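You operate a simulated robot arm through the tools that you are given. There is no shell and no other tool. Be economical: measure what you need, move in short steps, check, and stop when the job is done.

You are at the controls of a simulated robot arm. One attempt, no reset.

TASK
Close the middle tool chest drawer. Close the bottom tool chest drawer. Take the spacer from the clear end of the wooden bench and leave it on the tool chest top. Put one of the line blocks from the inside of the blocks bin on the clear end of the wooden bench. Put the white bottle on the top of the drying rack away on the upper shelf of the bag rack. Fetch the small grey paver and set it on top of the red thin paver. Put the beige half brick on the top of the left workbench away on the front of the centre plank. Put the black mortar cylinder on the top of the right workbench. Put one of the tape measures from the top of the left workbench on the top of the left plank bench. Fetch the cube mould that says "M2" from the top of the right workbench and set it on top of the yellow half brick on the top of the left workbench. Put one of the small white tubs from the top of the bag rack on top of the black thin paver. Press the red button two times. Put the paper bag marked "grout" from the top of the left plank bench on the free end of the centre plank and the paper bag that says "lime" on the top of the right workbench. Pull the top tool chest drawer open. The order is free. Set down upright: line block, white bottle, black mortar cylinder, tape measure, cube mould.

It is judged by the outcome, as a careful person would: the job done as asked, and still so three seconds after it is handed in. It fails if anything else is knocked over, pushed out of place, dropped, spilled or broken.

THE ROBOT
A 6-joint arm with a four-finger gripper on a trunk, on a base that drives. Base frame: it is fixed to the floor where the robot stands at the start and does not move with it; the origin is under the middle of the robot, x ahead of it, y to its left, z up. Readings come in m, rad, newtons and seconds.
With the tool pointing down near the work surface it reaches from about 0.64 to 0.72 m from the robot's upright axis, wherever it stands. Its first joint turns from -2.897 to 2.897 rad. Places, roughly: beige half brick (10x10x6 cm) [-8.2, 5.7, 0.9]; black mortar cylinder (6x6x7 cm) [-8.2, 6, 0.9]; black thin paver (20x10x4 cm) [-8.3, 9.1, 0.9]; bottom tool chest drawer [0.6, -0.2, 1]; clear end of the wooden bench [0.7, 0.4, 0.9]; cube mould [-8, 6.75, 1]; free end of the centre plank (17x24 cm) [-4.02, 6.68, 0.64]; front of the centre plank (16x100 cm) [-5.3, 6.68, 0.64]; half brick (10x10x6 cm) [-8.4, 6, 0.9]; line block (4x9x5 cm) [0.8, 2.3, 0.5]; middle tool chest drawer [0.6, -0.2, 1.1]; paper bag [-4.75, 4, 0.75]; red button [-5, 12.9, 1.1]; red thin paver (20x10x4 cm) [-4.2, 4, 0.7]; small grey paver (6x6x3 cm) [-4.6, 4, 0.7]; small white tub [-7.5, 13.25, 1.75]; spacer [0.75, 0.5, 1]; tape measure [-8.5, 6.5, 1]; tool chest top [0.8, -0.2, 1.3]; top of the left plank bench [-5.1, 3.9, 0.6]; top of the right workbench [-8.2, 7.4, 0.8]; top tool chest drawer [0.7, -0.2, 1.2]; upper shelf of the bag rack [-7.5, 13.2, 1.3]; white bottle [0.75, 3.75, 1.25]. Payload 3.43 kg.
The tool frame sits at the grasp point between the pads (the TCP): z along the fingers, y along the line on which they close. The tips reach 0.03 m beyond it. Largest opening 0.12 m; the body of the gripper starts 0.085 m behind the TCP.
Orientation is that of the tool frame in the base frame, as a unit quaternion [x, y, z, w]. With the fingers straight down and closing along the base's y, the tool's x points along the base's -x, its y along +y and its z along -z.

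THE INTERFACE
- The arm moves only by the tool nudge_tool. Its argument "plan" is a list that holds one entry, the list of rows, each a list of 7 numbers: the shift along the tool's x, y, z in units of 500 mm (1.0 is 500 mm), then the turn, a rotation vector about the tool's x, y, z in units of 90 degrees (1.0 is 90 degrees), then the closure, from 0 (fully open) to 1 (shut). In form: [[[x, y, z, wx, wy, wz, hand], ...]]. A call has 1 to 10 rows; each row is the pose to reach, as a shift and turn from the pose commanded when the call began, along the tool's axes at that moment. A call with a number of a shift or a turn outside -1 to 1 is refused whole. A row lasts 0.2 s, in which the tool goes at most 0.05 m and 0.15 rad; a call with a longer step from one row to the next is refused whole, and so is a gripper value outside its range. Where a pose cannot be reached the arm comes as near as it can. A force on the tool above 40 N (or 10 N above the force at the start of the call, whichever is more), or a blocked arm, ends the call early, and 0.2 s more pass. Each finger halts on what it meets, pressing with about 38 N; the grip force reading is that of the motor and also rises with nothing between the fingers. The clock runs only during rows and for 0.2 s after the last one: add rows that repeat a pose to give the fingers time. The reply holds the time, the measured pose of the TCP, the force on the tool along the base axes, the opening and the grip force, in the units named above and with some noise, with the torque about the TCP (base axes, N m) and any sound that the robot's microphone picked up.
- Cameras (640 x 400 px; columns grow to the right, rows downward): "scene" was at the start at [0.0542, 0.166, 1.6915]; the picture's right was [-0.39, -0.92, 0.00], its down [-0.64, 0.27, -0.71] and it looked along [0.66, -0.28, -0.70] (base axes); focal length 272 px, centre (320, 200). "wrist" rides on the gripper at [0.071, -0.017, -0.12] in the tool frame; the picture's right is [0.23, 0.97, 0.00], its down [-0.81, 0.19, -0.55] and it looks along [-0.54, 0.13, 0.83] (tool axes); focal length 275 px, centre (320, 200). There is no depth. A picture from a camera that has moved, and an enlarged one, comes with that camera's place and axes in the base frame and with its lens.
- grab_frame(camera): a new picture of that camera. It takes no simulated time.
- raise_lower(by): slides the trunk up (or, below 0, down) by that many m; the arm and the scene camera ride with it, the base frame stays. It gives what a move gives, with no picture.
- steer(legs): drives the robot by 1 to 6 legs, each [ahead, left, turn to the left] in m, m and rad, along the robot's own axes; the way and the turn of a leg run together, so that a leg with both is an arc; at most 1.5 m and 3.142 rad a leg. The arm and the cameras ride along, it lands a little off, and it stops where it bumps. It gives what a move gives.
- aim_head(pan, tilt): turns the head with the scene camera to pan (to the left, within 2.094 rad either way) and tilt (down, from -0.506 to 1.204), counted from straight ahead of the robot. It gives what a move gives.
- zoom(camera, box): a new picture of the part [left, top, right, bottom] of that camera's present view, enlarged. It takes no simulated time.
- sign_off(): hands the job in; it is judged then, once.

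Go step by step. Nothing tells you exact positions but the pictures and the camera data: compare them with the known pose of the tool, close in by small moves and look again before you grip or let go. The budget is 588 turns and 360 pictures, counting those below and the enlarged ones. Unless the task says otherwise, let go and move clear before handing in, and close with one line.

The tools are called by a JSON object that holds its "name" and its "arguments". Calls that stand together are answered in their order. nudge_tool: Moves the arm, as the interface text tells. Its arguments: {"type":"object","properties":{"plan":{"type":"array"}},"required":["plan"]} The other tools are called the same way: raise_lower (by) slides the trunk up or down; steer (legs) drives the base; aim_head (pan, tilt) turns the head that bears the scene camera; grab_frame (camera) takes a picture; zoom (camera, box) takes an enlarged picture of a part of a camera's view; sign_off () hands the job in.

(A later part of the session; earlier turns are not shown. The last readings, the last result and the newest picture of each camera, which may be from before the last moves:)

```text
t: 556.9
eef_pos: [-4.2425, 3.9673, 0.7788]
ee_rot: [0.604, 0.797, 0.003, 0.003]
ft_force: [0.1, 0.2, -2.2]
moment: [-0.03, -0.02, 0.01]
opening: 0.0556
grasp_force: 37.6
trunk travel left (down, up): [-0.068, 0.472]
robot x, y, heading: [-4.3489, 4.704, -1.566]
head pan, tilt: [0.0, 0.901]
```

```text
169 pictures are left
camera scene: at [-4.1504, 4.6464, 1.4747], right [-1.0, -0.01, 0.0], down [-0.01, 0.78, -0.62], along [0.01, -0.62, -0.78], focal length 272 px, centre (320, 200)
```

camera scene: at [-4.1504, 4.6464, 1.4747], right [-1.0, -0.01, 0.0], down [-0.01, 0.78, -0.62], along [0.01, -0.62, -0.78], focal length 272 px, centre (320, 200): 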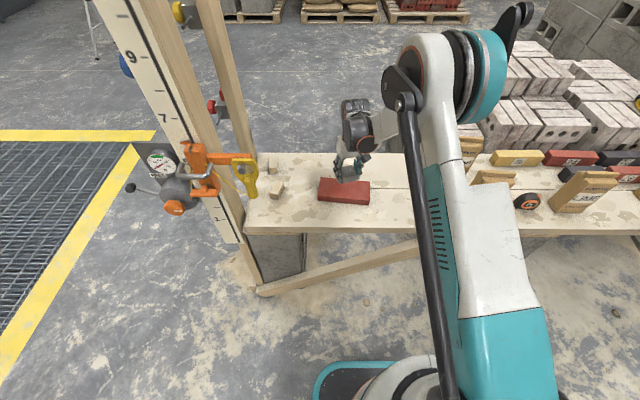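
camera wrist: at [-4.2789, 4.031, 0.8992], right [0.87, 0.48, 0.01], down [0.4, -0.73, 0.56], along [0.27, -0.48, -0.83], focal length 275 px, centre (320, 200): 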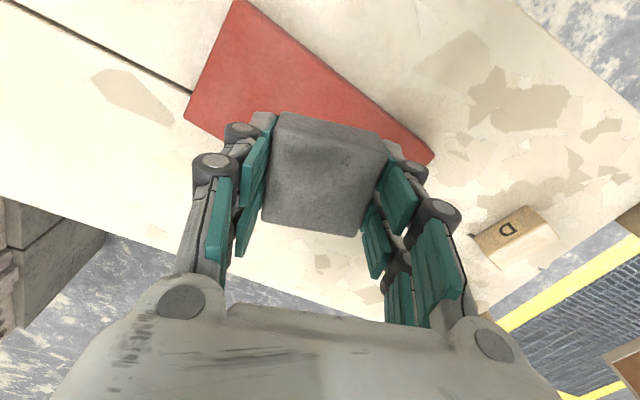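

{"name": "nudge_tool", "arguments": {"plan": [[[-0.027, -0.015, 0.03, 0, 0, 0, 0.95], [-0.027, -0.015, 0.08, 0, 0, 0, 0.95], [-0.027, -0.015, 0.11, 0, 0, 0, 0.95], [-0.027, -0.015, 0.122, 0, 0, 0, 0.95], [-0.027, -0.015, 0.132, 0, 0, 0, 0.95], [-0.027, -0.015, 0.142, 0, 0, 0, 0.95], [-0.027, -0.015, 0.152, 0, 0, 0, 0.95], [-0.027, -0.015, 0.162, 0, 0, 0, 0.95]]]}}

{"name": "grab_frame", "arguments": {"camera": "wrist"}}

{"name": "zoom", "arguments": {"camera": "scene", "box": [240, 90, 440, 240]}}

```text
t: 558.7
eef_pos: [-4.2449, 3.9505, 0.7002]
ee_rot: [0.604, 0.797, 0.001, 0.004]
ft_force: [0.8, -8.9, 30.1]
moment: [0.27, 0.7, 0.15]
opening: 0.0557
grasp_force: 38.2
trunk travel left (down, up): [-0.068, 0.472]
robot x, y, heading: [-4.3503, 4.6984, -1.563]
head pan, tilt: [0.0, 0.901]
```

```text
168 pictures are left
camera wrist: at [-4.2812, 4.0164, 0.8209], right [0.87, 0.48, 0.01], down [0.4, -0.73, 0.56], along [0.27, -0.49, -0.83], focal length 275 px, centre (320, 200)
```

wrist: 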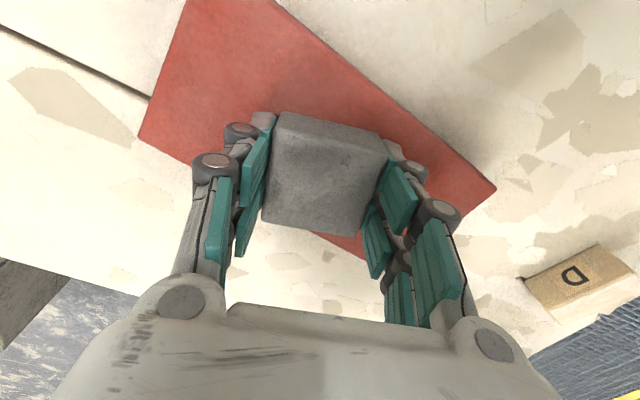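

```text
2.67 times, centred on (340, 165) of scene
camera zoom: at [-4.1504, 4.6485, 1.4753], right [-1.0, -0.01, 0.0], down [-0.01, 0.78, -0.62], along [0.01, -0.62, -0.78], focal length 726 px, centre (267, 293)
```

zoom: 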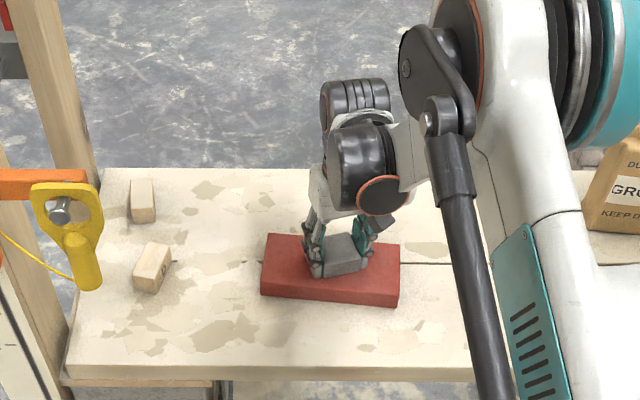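

On top of the red paver, centred. Release and lift.

{"name": "nudge_tool", "arguments": {"plan": [[[0, 0, -0.01, 0, 0, 0, 0.9], [0, 0, -0.014, 0, 0, 0, 0.45], [0, 0, -0.014, 0, 0, 0, 0.35], [0, 0, -0.014, 0, 0, 0, 0.35], [0, 0, -0.08, 0, 0, 0, 0.35], [0, 0, -0.16, 0, 0, 0, 0.35], [0, 0, -0.24, 0, 0, 0, 0.35]]]}}

{"name": "grab_frame", "arguments": {"camera": "wrist"}}

```text
t: 560.3
eef_pos: [-4.2459, 3.9508, 0.8178]
ee_rot: [0.604, 0.797, 0.002, 0.003]
ft_force: [1.0, 0.4, 0.6]
moment: [0.02, 0.01, 0.02]
opening: 0.078
grasp_force: 0.1
trunk travel left (down, up): [-0.068, 0.472]
robot x, y, heading: [-4.3474, 4.7053, -1.564]
head pan, tilt: [0.0, 0.901]
```

```text
166 pictures are left
camera wrist: at [-4.2828, 4.0151, 0.9372], right [0.87, 0.48, 0.01], down [0.4, -0.73, 0.56], along [0.27, -0.48, -0.83], focal length 275 px, centre (320, 200)
```

wrist: 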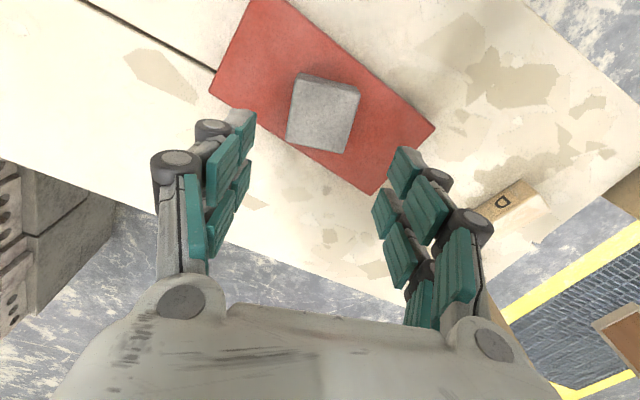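

Grey paver sits on the red one. Next the GROUT bag (≈(-4.69, 3.83)); it's best gripped front-to-back, so I yaw the tool.

{"name": "raise_lower", "arguments": {"by": 0.25}}

{"name": "nudge_tool", "arguments": {"plan": [[[0, 0, 0, 0, 0, -0.09, 0], [0, 0, 0, 0, 0, -0.18, 0], [0, 0, 0, 0, 0, -0.27, 0], [0, 0, 0, 0, 0, -0.36, 0], [0, 0, 0, 0, 0, -0.45, 0], [0, 0, 0, 0, 0, -0.54, 0], [0, 0, 0, 0, 0, -0.63, 0], [0, 0, 0, 0, 0, -0.72, 0], [0, 0, 0, 0, 0, -0.81, 0], [0, 0, 0, 0, 0, -0.826, 0]]]}}

{"name": "steer", "arguments": {"legs": [[0.1, -0.45, 0]]}}

{"name": "grab_frame", "arguments": {"camera": "wrist"}}

{"name": "grab_frame", "arguments": {"camera": "scene"}}

```text
t: 562.9
eef_pos: [-4.2469, 3.9505, 1.067]
ee_rot: [0.604, 0.797, 0.001, 0.004]
ft_force: [0.8, 0.7, 0.1]
moment: [-0.02, 0.0, 0.03]
opening: 0.0781
grasp_force: 0.1
trunk travel left (down, up): [-0.318, 0.222]
robot x, y, heading: [-4.3486, 4.7049, -1.565]
head pan, tilt: [0.0, 0.901]
```

```text
t: 565.1
eef_pos: [-4.2449, 3.9509, 1.0653]
ee_rot: [-0.001, 1.0, -0.001, 0.003]
ft_force: [0.4, -0.3, 0.2]
moment: [0.0, -0.01, 0.02]
opening: 0.1198
grasp_force: 0.0
trunk travel left (down, up): [-0.318, 0.222]
robot x, y, heading: [-4.3488, 4.6985, -1.566]
head pan, tilt: [0.0, 0.901]
```

```text
t: 567.8
eef_pos: [-4.6923, 3.8489, 1.0661]
ee_rot: [0.005, 1.0, 0.0, 0.004]
ft_force: [-1.1, -0.5, 0.2]
moment: [-0.03, -0.02, -0.03]
opening: 0.1198
grasp_force: 0.1
trunk travel left (down, up): [-0.318, 0.222]
robot x, y, heading: [-4.7854, 4.6025, -1.57]
head pan, tilt: [0.0, 0.901]
```

```text
165 pictures are left
camera wrist: at [-4.765, 3.8333, 1.1862], right [-0.22, 0.98, 0.0], down [0.81, 0.18, 0.56], along [0.55, 0.12, -0.83], focal length 275 px, centre (320, 200)
```

wrist: 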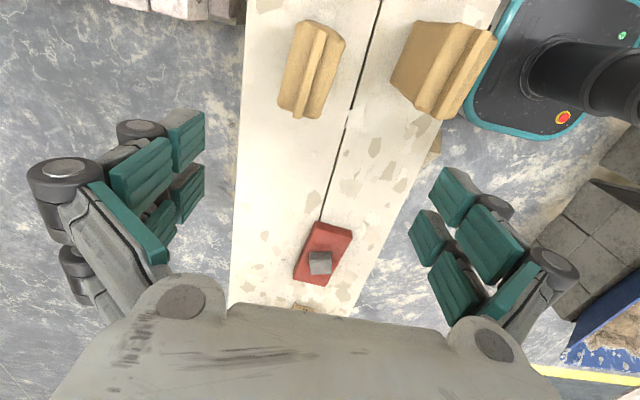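

```text
164 pictures are left
camera scene: at [-4.5888, 4.5435, 1.7248], right [-1.0, 0.0, 0.0], down [0.0, 0.78, -0.62], along [0.0, -0.62, -0.78], focal length 272 px, centre (320, 200)
```

scene: 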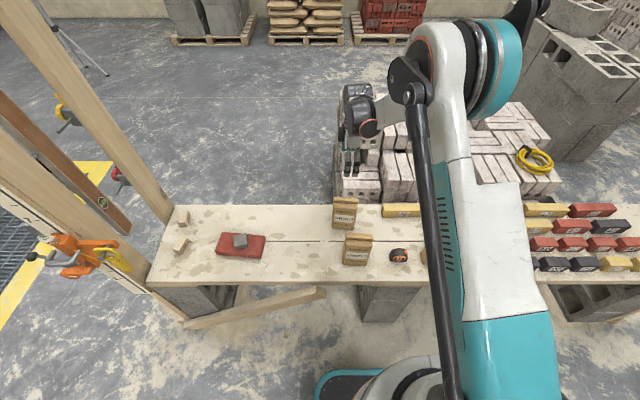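

{"name": "nudge_tool", "arguments": {"plan": [[[0.01, -0.011, 0, 0, 0, 0, 0], [0.02, -0.022, 0, 0, 0, 0, 0]]]}}

{"name": "raise_lower", "arguments": {"by": -0.22}}

{"name": "grab_frame", "arguments": {"camera": "wrist"}}

```text
t: 568.4
eef_pos: [-4.7023, 3.8386, 1.0651]
ee_rot: [0.005, 1.0, 0.001, 0.003]
ft_force: [-0.2, 0.4, -0.9]
moment: [0.0, 0.03, 0.02]
opening: 0.1198
grasp_force: 0.1
trunk travel left (down, up): [-0.318, 0.222]
robot x, y, heading: [-4.7885, 4.6024, -1.574]
head pan, tilt: [0.0, 0.901]
```

```text
t: 570.7
eef_pos: [-4.7022, 3.8373, 0.8457]
ee_rot: [0.006, 1.0, 0.0, 0.003]
ft_force: [-0.3, -0.4, 0.5]
moment: [-0.01, 0.0, 0.0]
opening: 0.1201
grasp_force: 0.1
trunk travel left (down, up): [-0.098, 0.442]
robot x, y, heading: [-4.7856, 4.5992, -1.575]
head pan, tilt: [0.0, 0.901]
```

```text
163 pictures are left
camera wrist: at [-4.7748, 3.8229, 0.9658], right [-0.22, 0.98, 0.0], down [0.81, 0.18, 0.56], along [0.55, 0.12, -0.83], focal length 275 px, centre (320, 200)
```

wrist: 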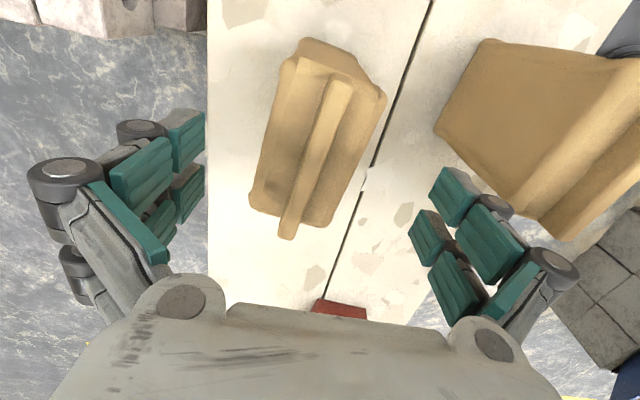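

{"name": "nudge_tool", "arguments": {"plan": [[[0.0, -0.006, 0, 0, 0, 0, 0.25], [0.0, -0.006, 0.0, 0, 0, 0, 0.25], [0.0, -0.006, 0.08, 0, 0, 0, 0.25], [0.0, -0.006, 0.13, 0, 0, 0, 0.25]]]}}

{"name": "grab_frame", "arguments": {"camera": "wrist"}}

```text
t: 571.7
eef_pos: [-4.7002, 3.8339, 0.778]
ee_rot: [0.005, 1.0, 0.0, 0.004]
ft_force: [-0.2, 0.4, -0.8]
moment: [0.01, 0.03, 0.02]
opening: 0.0899
grasp_force: 0.1
trunk travel left (down, up): [-0.098, 0.442]
robot x, y, heading: [-4.7878, 4.6025, -1.571]
head pan, tilt: [0.0, 0.901]
```

```text
162 pictures are left
camera wrist: at [-4.7728, 3.8186, 0.8981], right [-0.22, 0.98, 0.0], down [0.81, 0.18, 0.56], along [0.55, 0.12, -0.83], focal length 275 px, centre (320, 200)
```

wrist: 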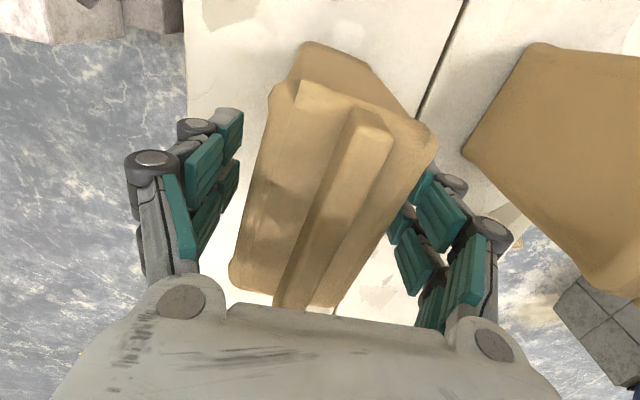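

{"name": "nudge_tool", "arguments": {"plan": [[[0.0, 0.01, 0, 0, 0, 0, 0.15], [0.0, 0.012, 0.04, 0, 0, 0, 0.15], [0.0, 0.012, 0.08, 0, 0, 0, 0.15], [0.0, 0.012, 0.1, 0, 0, 0, 0.2]]]}}

{"name": "nudge_tool", "arguments": {"plan": [[[0, 0, 0, 0, 0, 0, 0.35], [0, 0, 0, 0, 0, 0, 0.5], [0, 0, 0, 0, 0, 0, 0.7], [0, 0, 0, 0, 0, 0, 0.9], [0, 0, 0, 0, 0, 0, 0.9]]]}}

{"name": "grab_frame", "arguments": {"camera": "wrist"}}

```text
t: 572.7
eef_pos: [-4.7013, 3.8358, 0.7385]
ee_rot: [0.006, 1.0, -0.003, 0.004]
ft_force: [0.1, -10.4, 19.5]
moment: [0.0, -0.34, -0.28]
opening: 0.1014
grasp_force: 3.9
trunk travel left (down, up): [-0.098, 0.442]
robot x, y, heading: [-4.7895, 4.6037, -1.572]
head pan, tilt: [0.0, 0.901]
stopped in row 4: the force on the tool passed its limit at 58 N (the readings are from after the stop); the commanded pose is now the measured one
```

```text
t: 573.9
eef_pos: [-4.7008, 3.8375, 0.7385]
ee_rot: [0.006, 1.0, -0.004, 0.005]
ft_force: [2.4, -2.2, 32.9]
moment: [0.29, 0.41, -1.09]
opening: 0.0773
grasp_force: 38.2
trunk travel left (down, up): [-0.098, 0.442]
robot x, y, heading: [-4.7898, 4.6042, -1.573]
head pan, tilt: [0.0, 0.901]
```

```text
161 pictures are left
camera wrist: at [-4.7739, 3.8236, 0.8586], right [-0.22, 0.98, -0.01], down [0.81, 0.19, 0.56], along [0.55, 0.11, -0.83], focal length 275 px, centre (320, 200)
```

wrist: 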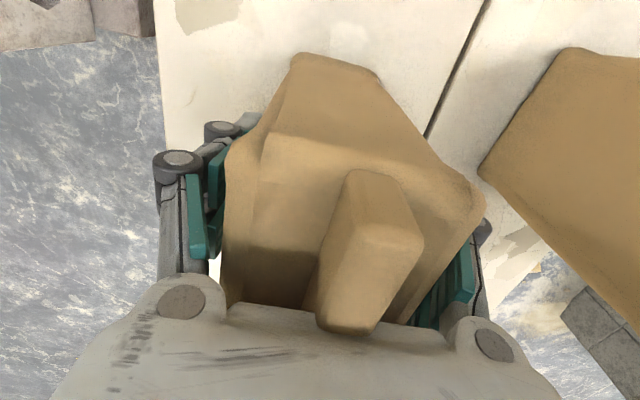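

{"name": "nudge_tool", "arguments": {"plan": [[[0, 0, -0.04, 0, 0, 0, 0.95], [0, 0, -0.1, 0, 0, 0, 0.95], [0, 0, -0.16, 0, 0, 0, 0.95]]]}}

{"name": "grab_frame", "arguments": {"camera": "wrist"}}

{"name": "zoom", "arguments": {"camera": "scene", "box": [260, 60, 460, 240]}}

```text
t: 574.7
eef_pos: [-4.6987, 3.8369, 0.8141]
ee_rot: [0.006, 1.0, -0.001, 0.004]
ft_force: [0.7, 0.2, -14.6]
moment: [0.06, 0.06, 0.0]
opening: 0.0688
grasp_force: 37.5
trunk travel left (down, up): [-0.098, 0.442]
robot x, y, heading: [-4.7864, 4.5967, -1.571]
head pan, tilt: [0.0, 0.901]
```

```text
160 pictures are left
camera wrist: at [-4.7724, 3.8217, 0.9338], right [-0.22, 0.98, -0.01], down [0.81, 0.18, 0.56], along [0.55, 0.12, -0.83], focal length 275 px, centre (320, 200)
```

wrist: 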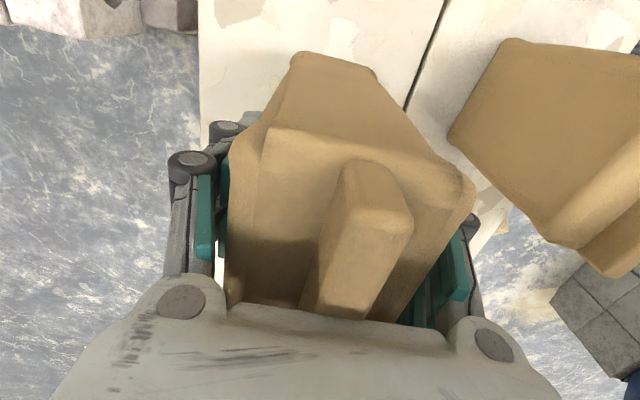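

```text
2.22 times, centred on (360, 150) of scene
camera zoom: at [-4.588, 4.5424, 1.5046], right [-1.0, 0.0, 0.0], down [0.0, 0.78, -0.62], along [0.0, -0.62, -0.78], focal length 605 px, centre (231, 311)
```

zoom: 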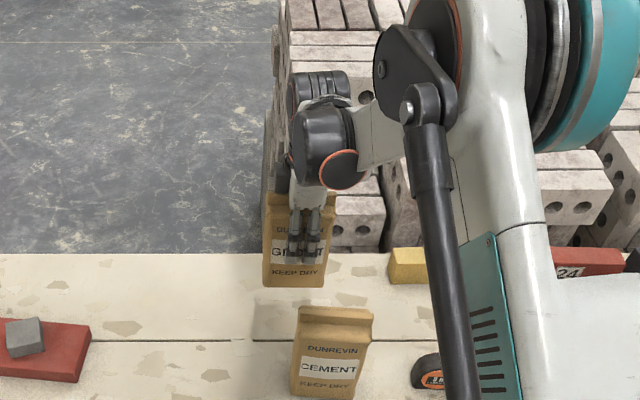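

Bag held upright (≈1.5 kg). I'll raise it, face west, and take the known west-around route to the north side of the centre plank.

{"name": "raise_lower", "arguments": {"by": 0.4}}

{"name": "steer", "arguments": {"legs": [[0, 0, -1.571], [0, -0.13, 0], [1.1, 0, 0], [1.05, 0, 0]]}}

```text
t: 578.5
eef_pos: [-4.6995, 3.8358, 1.2136]
ee_rot: [0.006, 1.0, -0.002, 0.003]
ft_force: [0.7, -0.6, -14.1]
moment: [0.03, 0.04, -0.01]
opening: 0.0678
grasp_force: 37.9
trunk travel left (down, up): [-0.498, 0.042]
robot x, y, heading: [-4.7851, 4.6008, -1.573]
head pan, tilt: [0.0, 0.901]
```

```text
t: 593.9
eef_pos: [-7.7325, 4.591, 1.2137]
ee_rot: [0.708, 0.706, -0.005, 0.002]
ft_force: [-0.1, -0.1, -13.5]
moment: [0.06, 0.0, 0.0]
opening: 0.0652
grasp_force: 37.9
trunk travel left (down, up): [-0.498, 0.042]
robot x, y, heading: [-6.9623, 4.6834, -3.139]
head pan, tilt: [0.0, 0.901]
```

{"name": "grab_frame", "arguments": {"camera": "wrist"}}

{"name": "grab_frame", "arguments": {"camera": "scene"}}

```text
158 pictures are left
camera wrist: at [-7.7499, 4.6635, 1.3335], right [0.97, 0.23, -0.01], down [0.19, -0.81, 0.56], along [0.12, -0.55, -0.83], focal length 275 px, centre (320, 200)
```

wrist: 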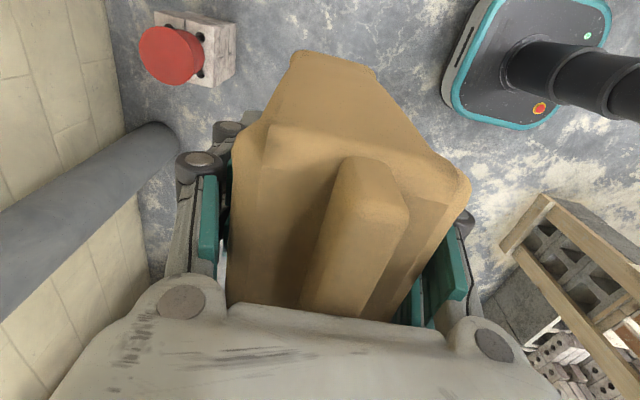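

```text
157 pictures are left
camera scene: at [-7.0266, 4.4819, 1.9046], right [-0.01, 1.0, 0.0], down [0.78, 0.0, -0.62], along [-0.62, 0.0, -0.78], focal length 272 px, centre (320, 200)
```

scene: 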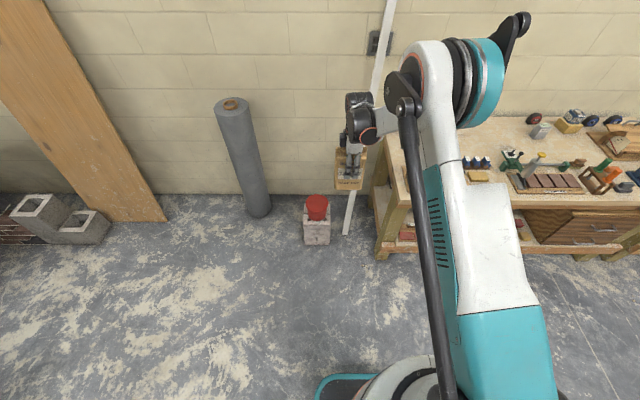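

{"name": "steer", "arguments": {"legs": [[0.08, -0.1, 0], [0, -1.2, 0], [0, -1.2, 0], [0, -0.95, 0], [0, 0, 1.571]]}}

{"name": "steer", "arguments": {"legs": [[0, 1.3, 0]]}}

{"name": "aim_head", "arguments": {"pan": 0.5, "tilt": 0.6}}

{"name": "grab_frame", "arguments": {"camera": "scene"}}

```text
t: 614.8
eef_pos: [-7.052, 7.3471, 1.2141]
ee_rot: [0.011, 1.0, -0.002, 0.004]
ft_force: [0.4, 1.2, -14.5]
moment: [0.01, 0.05, -0.01]
opening: 0.0644
grasp_force: 37.6
trunk travel left (down, up): [-0.498, 0.042]
robot x, y, heading: [-7.1334, 8.1161, -1.587]
head pan, tilt: [0.0, 0.901]
```

```text
t: 621.2
eef_pos: [-5.8135, 7.2937, 1.2143]
ee_rot: [0.039, 0.999, -0.002, 0.003]
ft_force: [0.3, 0.1, -13.3]
moment: [0.04, 0.05, -0.01]
opening: 0.0647
grasp_force: 38.4
trunk travel left (down, up): [-0.498, 0.042]
robot x, y, heading: [-5.8508, 8.0632, -1.643]
head pan, tilt: [0.0, 0.901]
```

```text
t: 622.1
eef_pos: [-5.8147, 7.292, 1.2145]
ee_rot: [0.038, 0.999, -0.002, 0.004]
ft_force: [0.0, 0.3, -13.4]
moment: [0.04, 0.04, 0.02]
opening: 0.0649
grasp_force: 38.3
trunk travel left (down, up): [-0.498, 0.042]
robot x, y, heading: [-5.8536, 8.0636, -1.637]
head pan, tilt: [0.499, 0.6]
```

```text
156 pictures are left
camera scene: at [-5.6149, 7.984, 1.9293], right [-0.91, -0.42, 0.0], down [-0.24, 0.51, -0.82], along [0.34, -0.75, -0.57], focal length 272 px, centre (320, 200)
```

scene: 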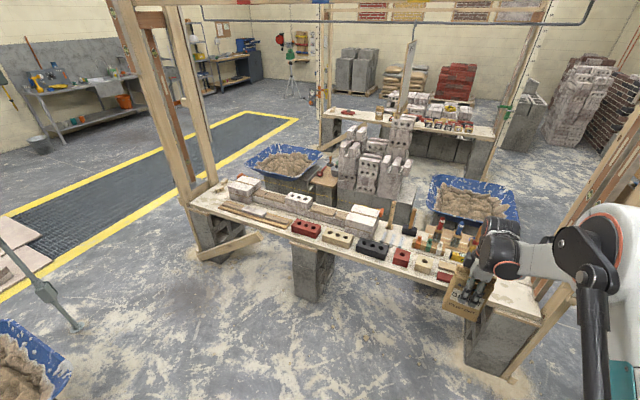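

{"name": "zoom", "arguments": {"camera": "scene", "box": [120, 120, 320, 270]}}

```text
2.67 times, centred on (220, 195) of scene
camera zoom: at [-5.6149, 7.984, 1.9293], right [-0.91, -0.42, 0.0], down [-0.24, 0.51, -0.82], along [0.34, -0.75, -0.57], focal length 726 px, centre (587, 213)
```

zoom: 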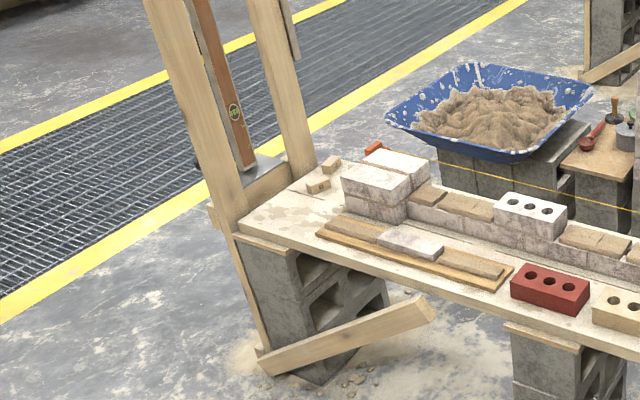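

Free end ≈(-4.02, 6.68), clear from x −4.11 to −3.89. Move in to y≈7.5 and strafe east.

{"name": "steer", "arguments": {"legs": [[0, 0, 0.066], [0.52, 0, 0], [0, 0.85, 0.02]]}}

{"name": "steer", "arguments": {"legs": [[0, 0.85, 0.02]]}}

{"name": "aim_head", "arguments": {"pan": 0.1, "tilt": 0.85}}

{"name": "grab_frame", "arguments": {"camera": "scene"}}

{"name": "grab_frame", "arguments": {"camera": "wrist"}}

```text
t: 629.8
eef_pos: [-4.8919, 6.7723, 1.2137]
ee_rot: [0.003, 1.0, -0.001, 0.004]
ft_force: [0.1, -0.1, -14.3]
moment: [0.0, 0.07, 0.0]
opening: 0.0651
grasp_force: 37.8
trunk travel left (down, up): [-0.498, 0.042]
robot x, y, heading: [-4.9831, 7.5402, -1.566]
head pan, tilt: [0.499, 0.6]
```

```text
t: 634.2
eef_pos: [-4.0319, 6.8016, 1.2129]
ee_rot: [-0.02, 1.0, -0.001, 0.004]
ft_force: [0.9, 0.2, -13.2]
moment: [0.0, 0.06, 0.02]
opening: 0.0651
grasp_force: 38.0
trunk travel left (down, up): [-0.498, 0.042]
robot x, y, heading: [-4.1637, 7.5594, -1.52]
head pan, tilt: [0.499, 0.6]
```

```text
t: 635.1
eef_pos: [-4.0329, 6.8011, 1.2136]
ee_rot: [-0.021, 1.0, -0.001, 0.005]
ft_force: [0.3, -0.7, -13.8]
moment: [0.02, 0.07, 0.0]
opening: 0.0651
grasp_force: 37.9
trunk travel left (down, up): [-0.498, 0.042]
robot x, y, heading: [-4.1596, 7.5592, -1.519]
head pan, tilt: [0.099, 0.85]
```

```text
154 pictures are left
camera scene: at [-3.9514, 7.5095, 1.9085], right [-0.99, -0.15, 0.0], down [-0.11, 0.74, -0.66], along [0.1, -0.65, -0.75], focal length 272 px, centre (320, 200)
```

scene: 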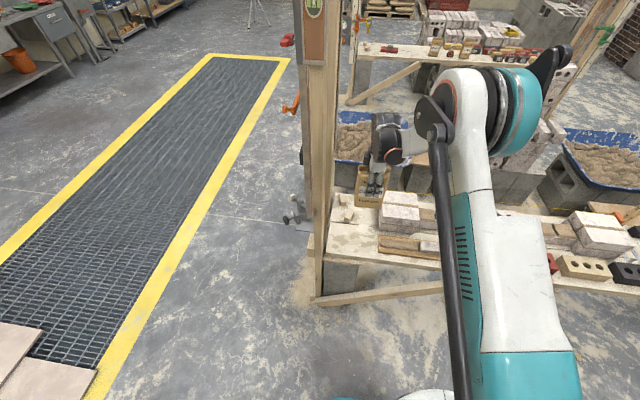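

```text
153 pictures are left
camera wrist: at [-4.1044, 6.7817, 1.3336], right [-0.27, 0.96, -0.01], down [0.8, 0.23, 0.56], along [0.54, 0.15, -0.83], focal length 275 px, centre (320, 200)
```

wrist: 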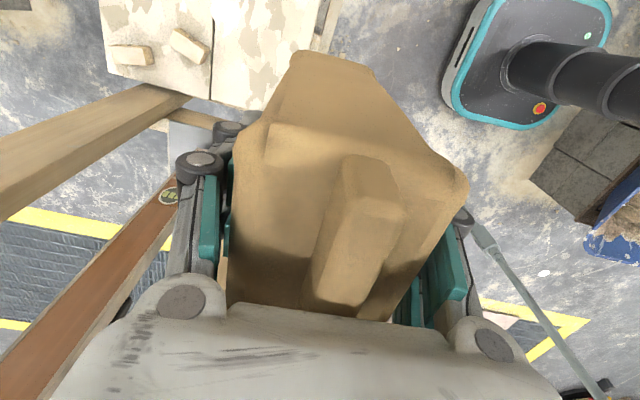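

{"name": "steer", "arguments": {"legs": [[0, 0, -0.05], [0.115, 0.058, 0]]}}

{"name": "grab_frame", "arguments": {"camera": "scene"}}

```text
t: 636.8
eef_pos: [-4.0141, 6.6806, 1.2125]
ee_rot: [0.006, 1.0, -0.001, 0.004]
ft_force: [1.1, -0.8, -15.2]
moment: [0.07, 0.09, 0.03]
opening: 0.0647
grasp_force: 37.7
trunk travel left (down, up): [-0.498, 0.042]
robot x, y, heading: [-4.1038, 7.4504, -1.57]
head pan, tilt: [0.099, 0.85]
```

```text
152 pictures are left
camera scene: at [-3.8949, 7.384, 1.9082], right [-1.0, -0.1, 0.0], down [-0.07, 0.75, -0.66], along [0.06, -0.65, -0.75], focal length 272 px, centre (320, 200)
```

scene: 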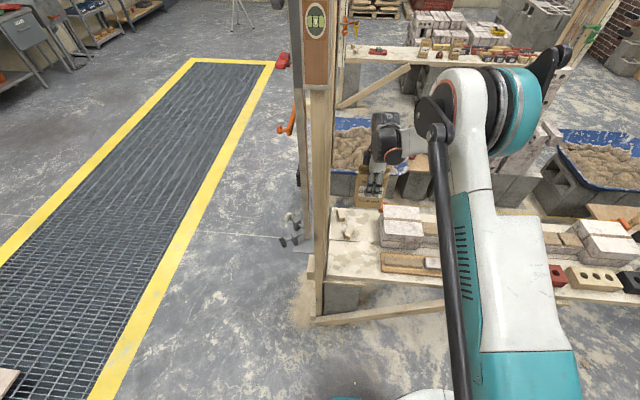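

{"name": "raise_lower", "arguments": {"by": -0.39}}

{"name": "grab_frame", "arguments": {"camera": "scene"}}

{"name": "grab_frame", "arguments": {"camera": "wrist"}}

```text
t: 640.5
eef_pos: [-4.0151, 6.683, 0.8241]
ee_rot: [0.006, 1.0, -0.002, 0.004]
ft_force: [-0.2, 0.2, -13.3]
moment: [-0.01, 0.07, 0.01]
opening: 0.0649
grasp_force: 38.4
trunk travel left (down, up): [-0.108, 0.432]
robot x, y, heading: [-4.1071, 7.4514, -1.573]
head pan, tilt: [0.099, 0.85]
```

```text
151 pictures are left
camera scene: at [-3.8962, 7.3873, 1.5186], right [-1.0, -0.1, 0.0], down [-0.07, 0.75, -0.66], along [0.06, -0.66, -0.75], focal length 272 px, centre (320, 200)
```

scene: 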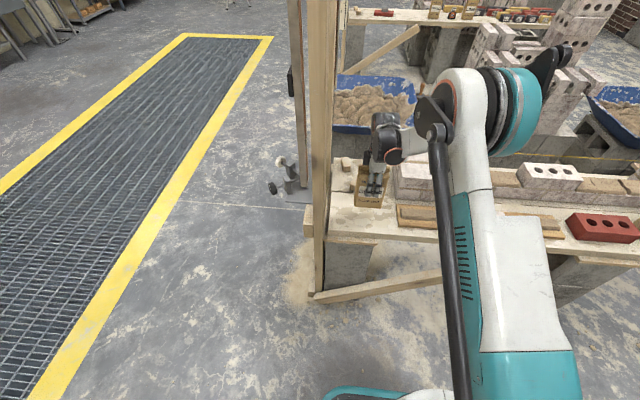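

```text
150 pictures are left
camera wrist: at [-4.0879, 6.6688, 0.9436], right [-0.22, 0.98, -0.01], down [0.81, 0.18, 0.56], along [0.55, 0.12, -0.83], focal length 275 px, centre (320, 200)
```

wrist: 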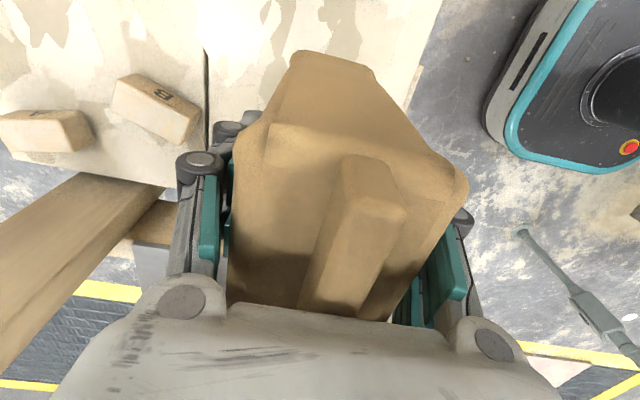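

{"name": "nudge_tool", "arguments": {"plan": [[[0, 0, 0.05, 0, 0, 0, 0.95], [0, 0, 0.09, 0, 0, 0, 0.95], [0, 0, 0.11, 0, 0, 0, 0.95], [0, 0, 0.125, 0, 0, 0, 0.95], [0, 0, 0.14, 0, 0, 0, 0.95], [0, 0, 0.155, 0, 0, 0, 0.95], [0, 0, 0.17, 0, 0, 0, 0.95], [0, 0, 0.185, 0, 0, 0, 0.95], [0, 0, 0.2, 0, 0, 0, 0.95]]]}}

{"name": "zoom", "arguments": {"camera": "scene", "box": [290, 100, 450, 260]}}

```text
t: 642.1
eef_pos: [-4.0143, 6.683, 0.7471]
ee_rot: [0.005, 1.0, -0.004, 0.004]
ft_force: [0.1, 3.5, 25.3]
moment: [1.49, -0.12, 0.2]
opening: 0.0647
grasp_force: 38.0
trunk travel left (down, up): [-0.108, 0.432]
robot x, y, heading: [-4.1038, 7.4517, -1.573]
head pan, tilt: [0.099, 0.85]
stopped in row 8: the force on the tool passed its limit at 75 N (the readings are from after the stop); the commanded pose is now the measured one
```

```text
2.50 times, centred on (370, 180) of scene
camera zoom: at [-3.8967, 7.3913, 1.5191], right [-1.0, -0.1, 0.0], down [-0.07, 0.75, -0.66], along [0.06, -0.66, -0.75], focal length 680 px, centre (195, 250)
```

zoom: 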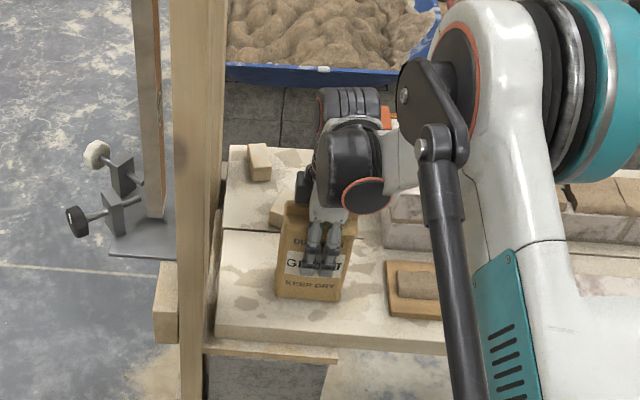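

Bag stands on the free end. Release and lift.

{"name": "nudge_tool", "arguments": {"plan": [[[0, 0, -0.008, 0, 0, 0, 0.8], [0, 0, -0.012, 0, 0, 0, 0.35], [0, 0, -0.012, 0, 0, 0, 0.15], [0, 0, -0.012, 0, 0, 0, 0.15], [0, 0, -0.07, 0, 0, 0, 0.15], [0, 0, -0.15, 0, 0, 0, 0.15], [0, 0, -0.23, 0, 0, 0, 0.15]]]}}

{"name": "raise_lower", "arguments": {"by": 0.3}}

{"name": "zoom", "arguments": {"camera": "scene", "box": [290, 100, 490, 300]}}

{"name": "grab_frame", "arguments": {"camera": "wrist"}}

```text
t: 643.7
eef_pos: [-4.0153, 6.6837, 0.8598]
ee_rot: [0.005, 1.0, -0.004, 0.004]
ft_force: [-0.2, 0.1, 0.6]
moment: [0.01, -0.02, 0.01]
opening: 0.1019
grasp_force: 0.5
trunk travel left (down, up): [-0.108, 0.432]
robot x, y, heading: [-4.1054, 7.4463, -1.574]
head pan, tilt: [0.099, 0.85]
```

```text
t: 646.7
eef_pos: [-4.014, 6.6827, 1.1596]
ee_rot: [0.005, 1.0, -0.003, 0.004]
ft_force: [-0.3, 0.9, 0.0]
moment: [0.03, 0.0, 0.0]
opening: 0.1019
grasp_force: 0.1
trunk travel left (down, up): [-0.408, 0.132]
robot x, y, heading: [-4.1033, 7.4504, -1.572]
head pan, tilt: [0.099, 0.85]
```

```text
2.00 times, centred on (390, 200) of scene
camera zoom: at [-3.8963, 7.3883, 1.8185], right [-1.0, -0.1, 0.0], down [-0.07, 0.75, -0.66], along [0.06, -0.66, -0.75], focal length 544 px, centre (180, 200)
```

zoom: 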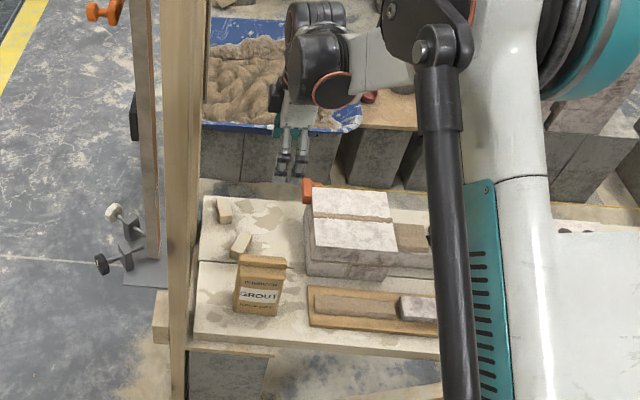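

```text
147 pictures are left
camera wrist: at [-4.0874, 6.6687, 1.2794], right [-0.22, 0.98, -0.01], down [0.81, 0.19, 0.56], along [0.55, 0.11, -0.83], focal length 275 px, centre (320, 200)
```

wrist: 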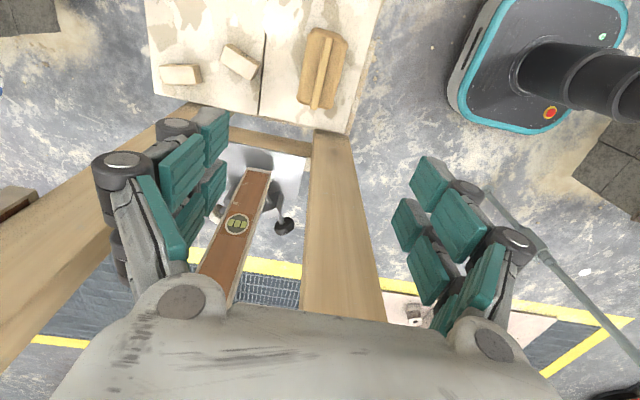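

Grout bag stands upright on the free end. Return the same way for the LIME bag.

{"name": "steer", "arguments": {"legs": [[0, -0.9, 0], [0, -0.85, 0], [-0.6, 0, 0]]}}

{"name": "steer", "arguments": {"legs": [[0, -1.2, 0], [0, 0, -1.571]]}}

```text
t: 658.5
eef_pos: [-5.7356, 7.2854, 1.1606]
ee_rot: [-0.005, 1.0, -0.003, 0.005]
ft_force: [0.3, 0.3, 0.3]
moment: [-0.03, -0.01, 0.0]
opening: 0.102
grasp_force: 0.1
trunk travel left (down, up): [-0.408, 0.132]
robot x, y, heading: [-5.8413, 8.0486, -1.547]
head pan, tilt: [0.099, 0.85]
```

```text
t: 668.6
eef_pos: [-7.8279, 7.9472, 1.1602]
ee_rot: [0.72, 0.694, -0.005, 0.0]
ft_force: [-0.6, -1.1, -0.2]
moment: [0.0, 0.0, -0.02]
opening: 0.1019
grasp_force: 0.0
trunk travel left (down, up): [-0.408, 0.132]
robot x, y, heading: [-7.0591, 8.0155, 3.112]
head pan, tilt: [0.099, 0.85]
```

{"name": "steer", "arguments": {"legs": [[0, 1.1, 0.03], [0, 1.1, 0], [0, 1.07, 0]]}}

```text
t: 684.8
eef_pos: [-7.7619, 4.6013, 1.1603]
ee_rot: [0.704, 0.71, -0.006, 0.001]
ft_force: [-1.0, -0.9, -0.2]
moment: [0.02, -0.02, -0.01]
opening: 0.1019
grasp_force: 0.0
trunk travel left (down, up): [-0.408, 0.132]
robot x, y, heading: [-6.9985, 4.7048, -3.122]
head pan, tilt: [0.099, 0.85]
```

{"name": "steer", "arguments": {"legs": [[-0.92, 0, 0], [-0.9, 0, 0], [0, 0, 1.551]]}}

{"name": "aim_head", "arguments": {"pan": 0.0, "tilt": 0.9}}

{"name": "grab_frame", "arguments": {"camera": "wrist"}}

{"name": "grab_frame", "arguments": {"camera": "scene"}}

```text
t: 697.7
eef_pos: [-5.0549, 4.0015, 1.1592]
ee_rot: [-0.032, 0.999, -0.003, 0.005]
ft_force: [0.2, -0.4, 0.0]
moment: [-0.01, 0.01, -0.03]
opening: 0.102
grasp_force: 0.0
trunk travel left (down, up): [-0.408, 0.132]
robot x, y, heading: [-5.1996, 4.7599, -1.501]
head pan, tilt: [0.099, 0.85]
```

```text
t: 698.4
eef_pos: [-5.0556, 4.0021, 1.1594]
ee_rot: [-0.031, 0.999, -0.003, 0.005]
ft_force: [0.7, -0.1, 0.9]
moment: [-0.03, -0.01, -0.01]
opening: 0.1017
grasp_force: 0.0
trunk travel left (down, up): [-0.408, 0.132]
robot x, y, heading: [-5.2009, 4.7559, -1.497]
head pan, tilt: [0.0, 0.901]
```

```text
146 pictures are left
camera wrist: at [-5.1269, 3.9812, 1.2795], right [-0.29, 0.96, -0.01], down [0.79, 0.25, 0.56], along [0.54, 0.16, -0.83], focal length 275 px, centre (320, 200)
```

wrist: 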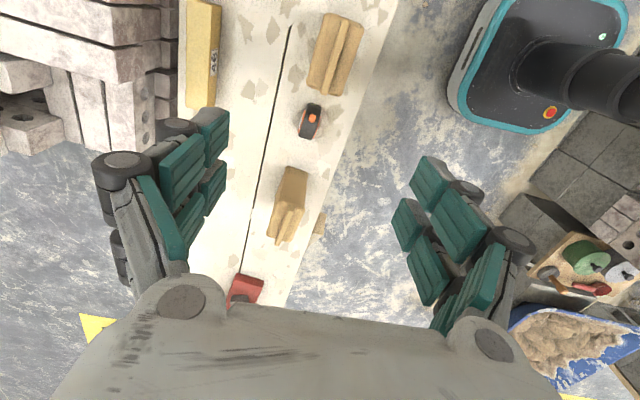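

```text
145 pictures are left
camera scene: at [-4.9981, 4.715, 1.8147], right [-1.0, -0.07, 0.0], down [-0.06, 0.78, -0.62], along [0.05, -0.62, -0.78], focal length 272 px, centre (320, 200)
```

scene: 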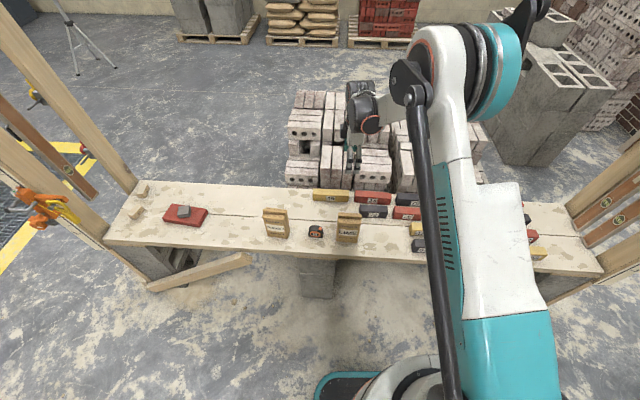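

{"name": "nudge_tool", "arguments": {"plan": [[[0.028, 0.016, 0, 0, 0, 0.06, 0], [0.056, 0.032, 0, 0, 0, 0.116, 0]]]}}

{"name": "raise_lower", "arguments": {"by": -0.31}}

{"name": "grab_frame", "arguments": {"camera": "wrist"}}

```text
t: 699.0
eef_pos: [-5.0854, 4.0191, 1.1598]
ee_rot: [0.06, 0.998, -0.003, 0.005]
ft_force: [-0.2, 0.3, 0.2]
moment: [0.0, -0.03, 0.0]
opening: 0.1201
grasp_force: 0.1
trunk travel left (down, up): [-0.408, 0.132]
robot x, y, heading: [-5.2022, 4.7628, -1.497]
head pan, tilt: [0.0, 0.901]
```

```text
t: 702.1
eef_pos: [-5.0835, 4.018, 0.8501]
ee_rot: [0.06, 0.998, -0.003, 0.005]
ft_force: [-0.2, 0.8, 0.7]
moment: [-0.03, 0.0, 0.0]
opening: 0.12
grasp_force: 0.0
trunk travel left (down, up): [-0.098, 0.442]
robot x, y, heading: [-5.1971, 4.7564, -1.496]
head pan, tilt: [0.0, 0.901]
```

```text
144 pictures are left
camera wrist: at [-5.1592, 4.0114, 0.9694], right [-0.11, 0.99, -0.01], down [0.82, 0.1, 0.56], along [0.56, 0.06, -0.83], focal length 275 px, centre (320, 200)
```

wrist: 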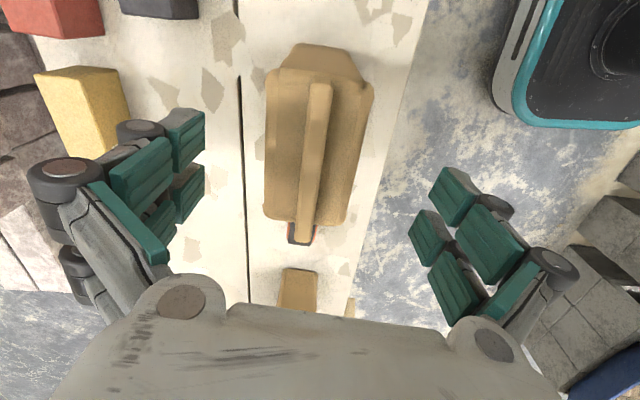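

{"name": "nudge_tool", "arguments": {"plan": [[[0, 0, 0, 0, 0, -0.07, 0], [0, 0, 0.06, 0, 0, -0.07, 0], [0, 0, 0.12, 0, 0, -0.07, 0]]]}}

{"name": "grab_frame", "arguments": {"camera": "wrist"}}

```text
t: 702.9
eef_pos: [-5.0851, 4.0196, 0.7898]
ee_rot: [0.006, 1.0, -0.003, 0.004]
ft_force: [0.9, 0.1, 0.1]
moment: [-0.02, 0.01, -0.02]
opening: 0.12
grasp_force: 0.1
trunk travel left (down, up): [-0.098, 0.442]
robot x, y, heading: [-5.1982, 4.7586, -1.501]
head pan, tilt: [0.0, 0.901]
```

```text
143 pictures are left
camera wrist: at [-5.1586, 4.0033, 0.9096], right [-0.22, 0.98, -0.01], down [0.81, 0.19, 0.56], along [0.55, 0.12, -0.83], focal length 275 px, centre (320, 200)
```

wrist: 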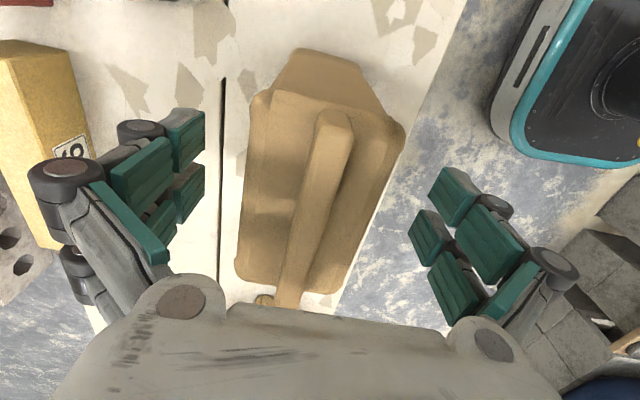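

{"name": "nudge_tool", "arguments": {"plan": [[[0, 0.008, 0.05, 0, 0, 0, 0], [0, 0.008, 0.096, 0, 0, 0, 0], [0, 0.008, 0.096, 0, 0, 0, 0.2], [0, 0.008, 0.096, 0, 0, 0, 0.4], [0, 0.008, 0.096, 0, 0, 0, 0.65], [0, 0.008, 0.096, 0, 0, 0, 0.9], [0, 0.008, 0.096, 0, 0, 0, 0.9]]]}}

{"name": "nudge_tool", "arguments": {"plan": [[[0, 0, -0.05, 0, 0, 0, 0.95], [0, 0, -0.13, 0, 0, 0, 0.95], [0, 0, -0.2, 0, 0, 0, 0.95]]]}}

{"name": "grab_frame", "arguments": {"camera": "wrist"}}

{"name": "grab_frame", "arguments": {"camera": "scene"}}

```text
t: 704.5
eef_pos: [-5.0854, 4.0231, 0.7408]
ee_rot: [0.004, 1.0, -0.004, 0.004]
ft_force: [-0.6, -3.2, 8.0]
moment: [0.11, -0.08, -0.19]
opening: 0.074
grasp_force: 38.7
trunk travel left (down, up): [-0.098, 0.442]
robot x, y, heading: [-5.2027, 4.7532, -1.5]
head pan, tilt: [0.0, 0.901]
```

```text
t: 705.3
eef_pos: [-5.0852, 4.0245, 0.8434]
ee_rot: [0.005, 1.0, -0.003, 0.005]
ft_force: [0.5, -0.3, -6.9]
moment: [0.04, 0.04, 0.01]
opening: 0.0731
grasp_force: 38.0
trunk travel left (down, up): [-0.098, 0.442]
robot x, y, heading: [-5.1994, 4.7592, -1.497]
head pan, tilt: [0.0, 0.901]
```

```text
142 pictures are left
camera wrist: at [-5.1585, 4.0084, 0.9631], right [-0.22, 0.98, -0.01], down [0.81, 0.19, 0.56], along [0.55, 0.12, -0.83], focal length 275 px, centre (320, 200)
```

wrist: 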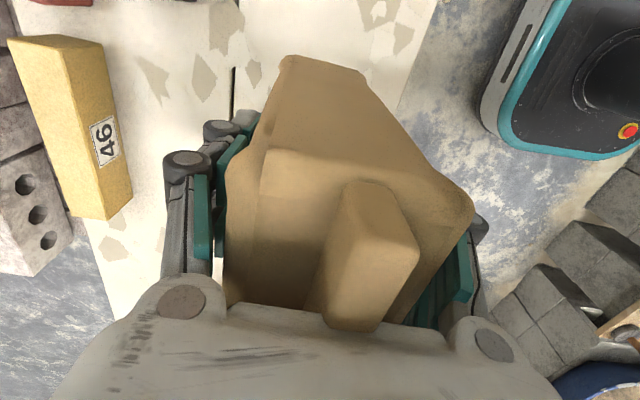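

```text
141 pictures are left
camera scene: at [-4.9982, 4.7146, 1.5047], right [-1.0, -0.07, 0.0], down [-0.06, 0.78, -0.62], along [0.05, -0.62, -0.78], focal length 272 px, centre (320, 200)
```

scene: 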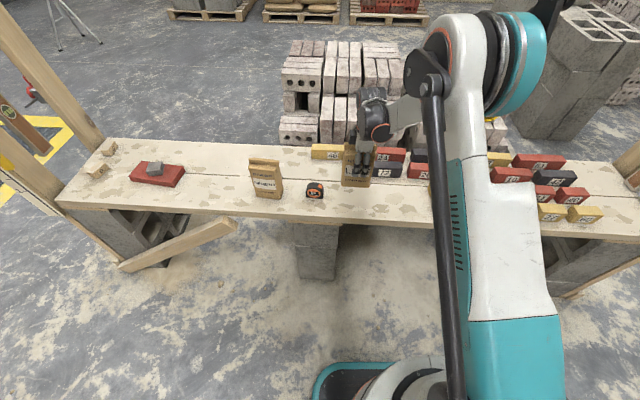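

LIME held. Raise, extend the arm a bit, and take it to the right workbench.

{"name": "raise_lower", "arguments": {"by": 0.4}}

{"name": "nudge_tool", "arguments": {"plan": [[[0, -0.07, 0, 0, 0, 0, 0.95], [0, -0.14, 0, 0, 0, 0, 0.95], [0, -0.2, 0, 0, 0, 0, 0.95]]]}}

{"name": "steer", "arguments": {"legs": [[0, 0, -1.64], [0.92, 0, 0], [0.92, 0, 0]]}}

```text
t: 709.1
eef_pos: [-5.0849, 4.0226, 1.2437]
ee_rot: [0.006, 1.0, -0.002, 0.004]
ft_force: [-0.1, 0.6, -6.7]
moment: [0.03, 0.02, 0.0]
opening: 0.0717
grasp_force: 38.0
trunk travel left (down, up): [-0.498, 0.042]
robot x, y, heading: [-5.1999, 4.7584, -1.501]
head pan, tilt: [0.0, 0.901]
```

```text
t: 709.9
eef_pos: [-5.0869, 3.9197, 1.2415]
ee_rot: [0.006, 1.0, -0.002, 0.003]
ft_force: [0.3, -0.8, -7.5]
moment: [0.09, 0.04, -0.03]
opening: 0.0716
grasp_force: 38.2
trunk travel left (down, up): [-0.498, 0.042]
robot x, y, heading: [-5.1992, 4.7537, -1.496]
head pan, tilt: [0.0, 0.901]
```

```text
t: 723.1
eef_pos: [-7.8808, 4.6031, 1.2424]
ee_rot: [0.718, 0.696, -0.005, 0.0]
ft_force: [0.0, -0.1, -7.4]
moment: [0.05, -0.05, 0.02]
opening: 0.0683
grasp_force: 38.5
trunk travel left (down, up): [-0.498, 0.042]
robot x, y, heading: [-7.0432, 4.6979, -3.093]
head pan, tilt: [0.0, 0.901]
```

{"name": "steer", "arguments": {"legs": [[0, -1.0, -0.048], [0, -0.95, 0], [0, -0.87, 0]]}}

{"name": "aim_head", "arguments": {"pan": 0.0, "tilt": 0.7}}

{"name": "grab_frame", "arguments": {"camera": "scene"}}

```text
t: 737.1
eef_pos: [-7.8632, 7.504, 1.2424]
ee_rot: [0.744, 0.668, -0.005, 0.001]
ft_force: [0.2, 0.5, -6.3]
moment: [0.03, 0.0, 0.01]
opening: 0.0667
grasp_force: 37.9
trunk travel left (down, up): [-0.498, 0.042]
robot x, y, heading: [-7.0184, 7.5373, 3.114]
head pan, tilt: [0.0, 0.901]
```

```text
t: 737.9
eef_pos: [-7.8626, 7.5035, 1.2418]
ee_rot: [0.744, 0.668, -0.006, 0.001]
ft_force: [-0.1, 0.9, -7.4]
moment: [0.01, -0.03, 0.01]
opening: 0.0665
grasp_force: 37.7
trunk travel left (down, up): [-0.498, 0.042]
robot x, y, heading: [-7.019, 7.535, 3.11]
head pan, tilt: [0.0, 0.7]
```

```text
140 pictures are left
camera scene: at [-7.093, 7.3335, 1.9207], right [0.03, 1.0, 0.0], down [0.65, -0.02, -0.76], along [-0.76, 0.02, -0.65], focal length 272 px, centre (320, 200)
```

scene: 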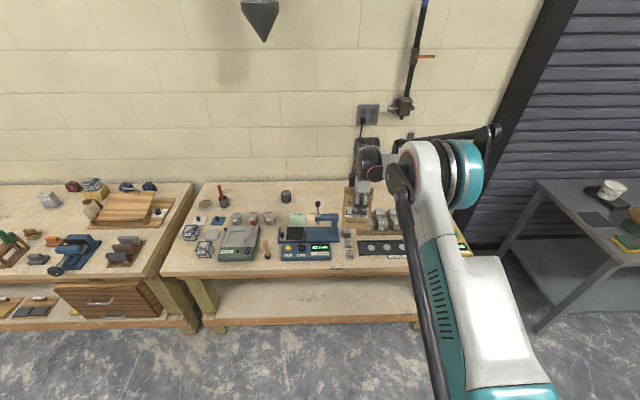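

{"name": "steer", "arguments": {"legs": [[0.53, 0.04, 0.03]]}}

{"name": "grab_frame", "arguments": {"camera": "scene"}}

{"name": "grab_frame", "arguments": {"camera": "wrist"}}

```text
t: 740.9
eef_pos: [-8.374, 7.4503, 1.2421]
ee_rot: [0.735, 0.678, -0.006, 0.001]
ft_force: [0.5, -0.1, -7.1]
moment: [0.04, -0.05, 0.01]
opening: 0.0661
grasp_force: 38.2
trunk travel left (down, up): [-0.498, 0.042]
robot x, y, heading: [-7.5295, 7.505, -3.14]
head pan, tilt: [0.0, 0.7]
```

```text
139 pictures are left
camera scene: at [-7.6003, 7.2996, 1.9207], right [0.0, 1.0, 0.0], down [0.65, 0.0, -0.76], along [-0.76, 0.0, -0.65], focal length 272 px, centre (320, 200)
```

scene: 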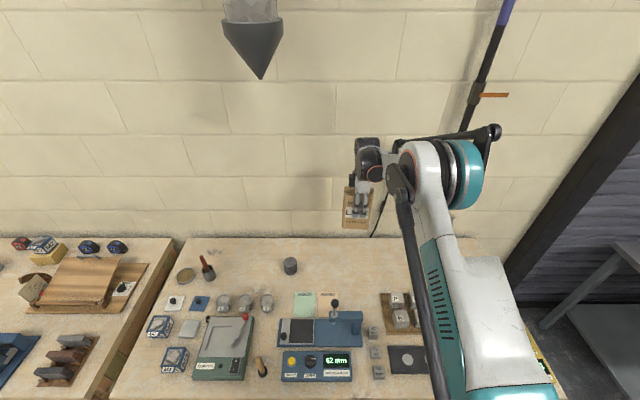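

```text
138 pictures are left
camera wrist: at [-8.3846, 7.5232, 1.3617], right [0.99, 0.15, -0.01], down [0.13, -0.82, 0.56], along [0.08, -0.55, -0.83], focal length 275 px, centre (320, 200)
```

wrist: 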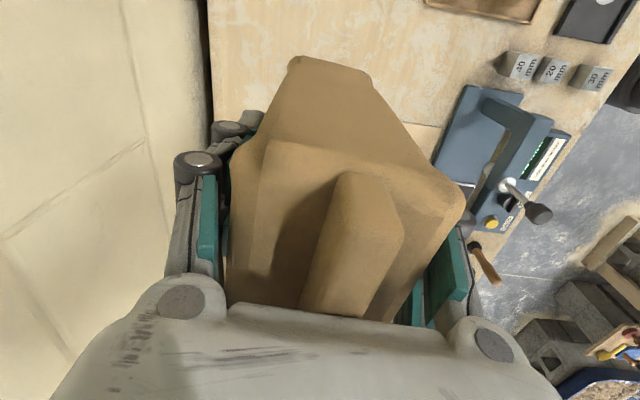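

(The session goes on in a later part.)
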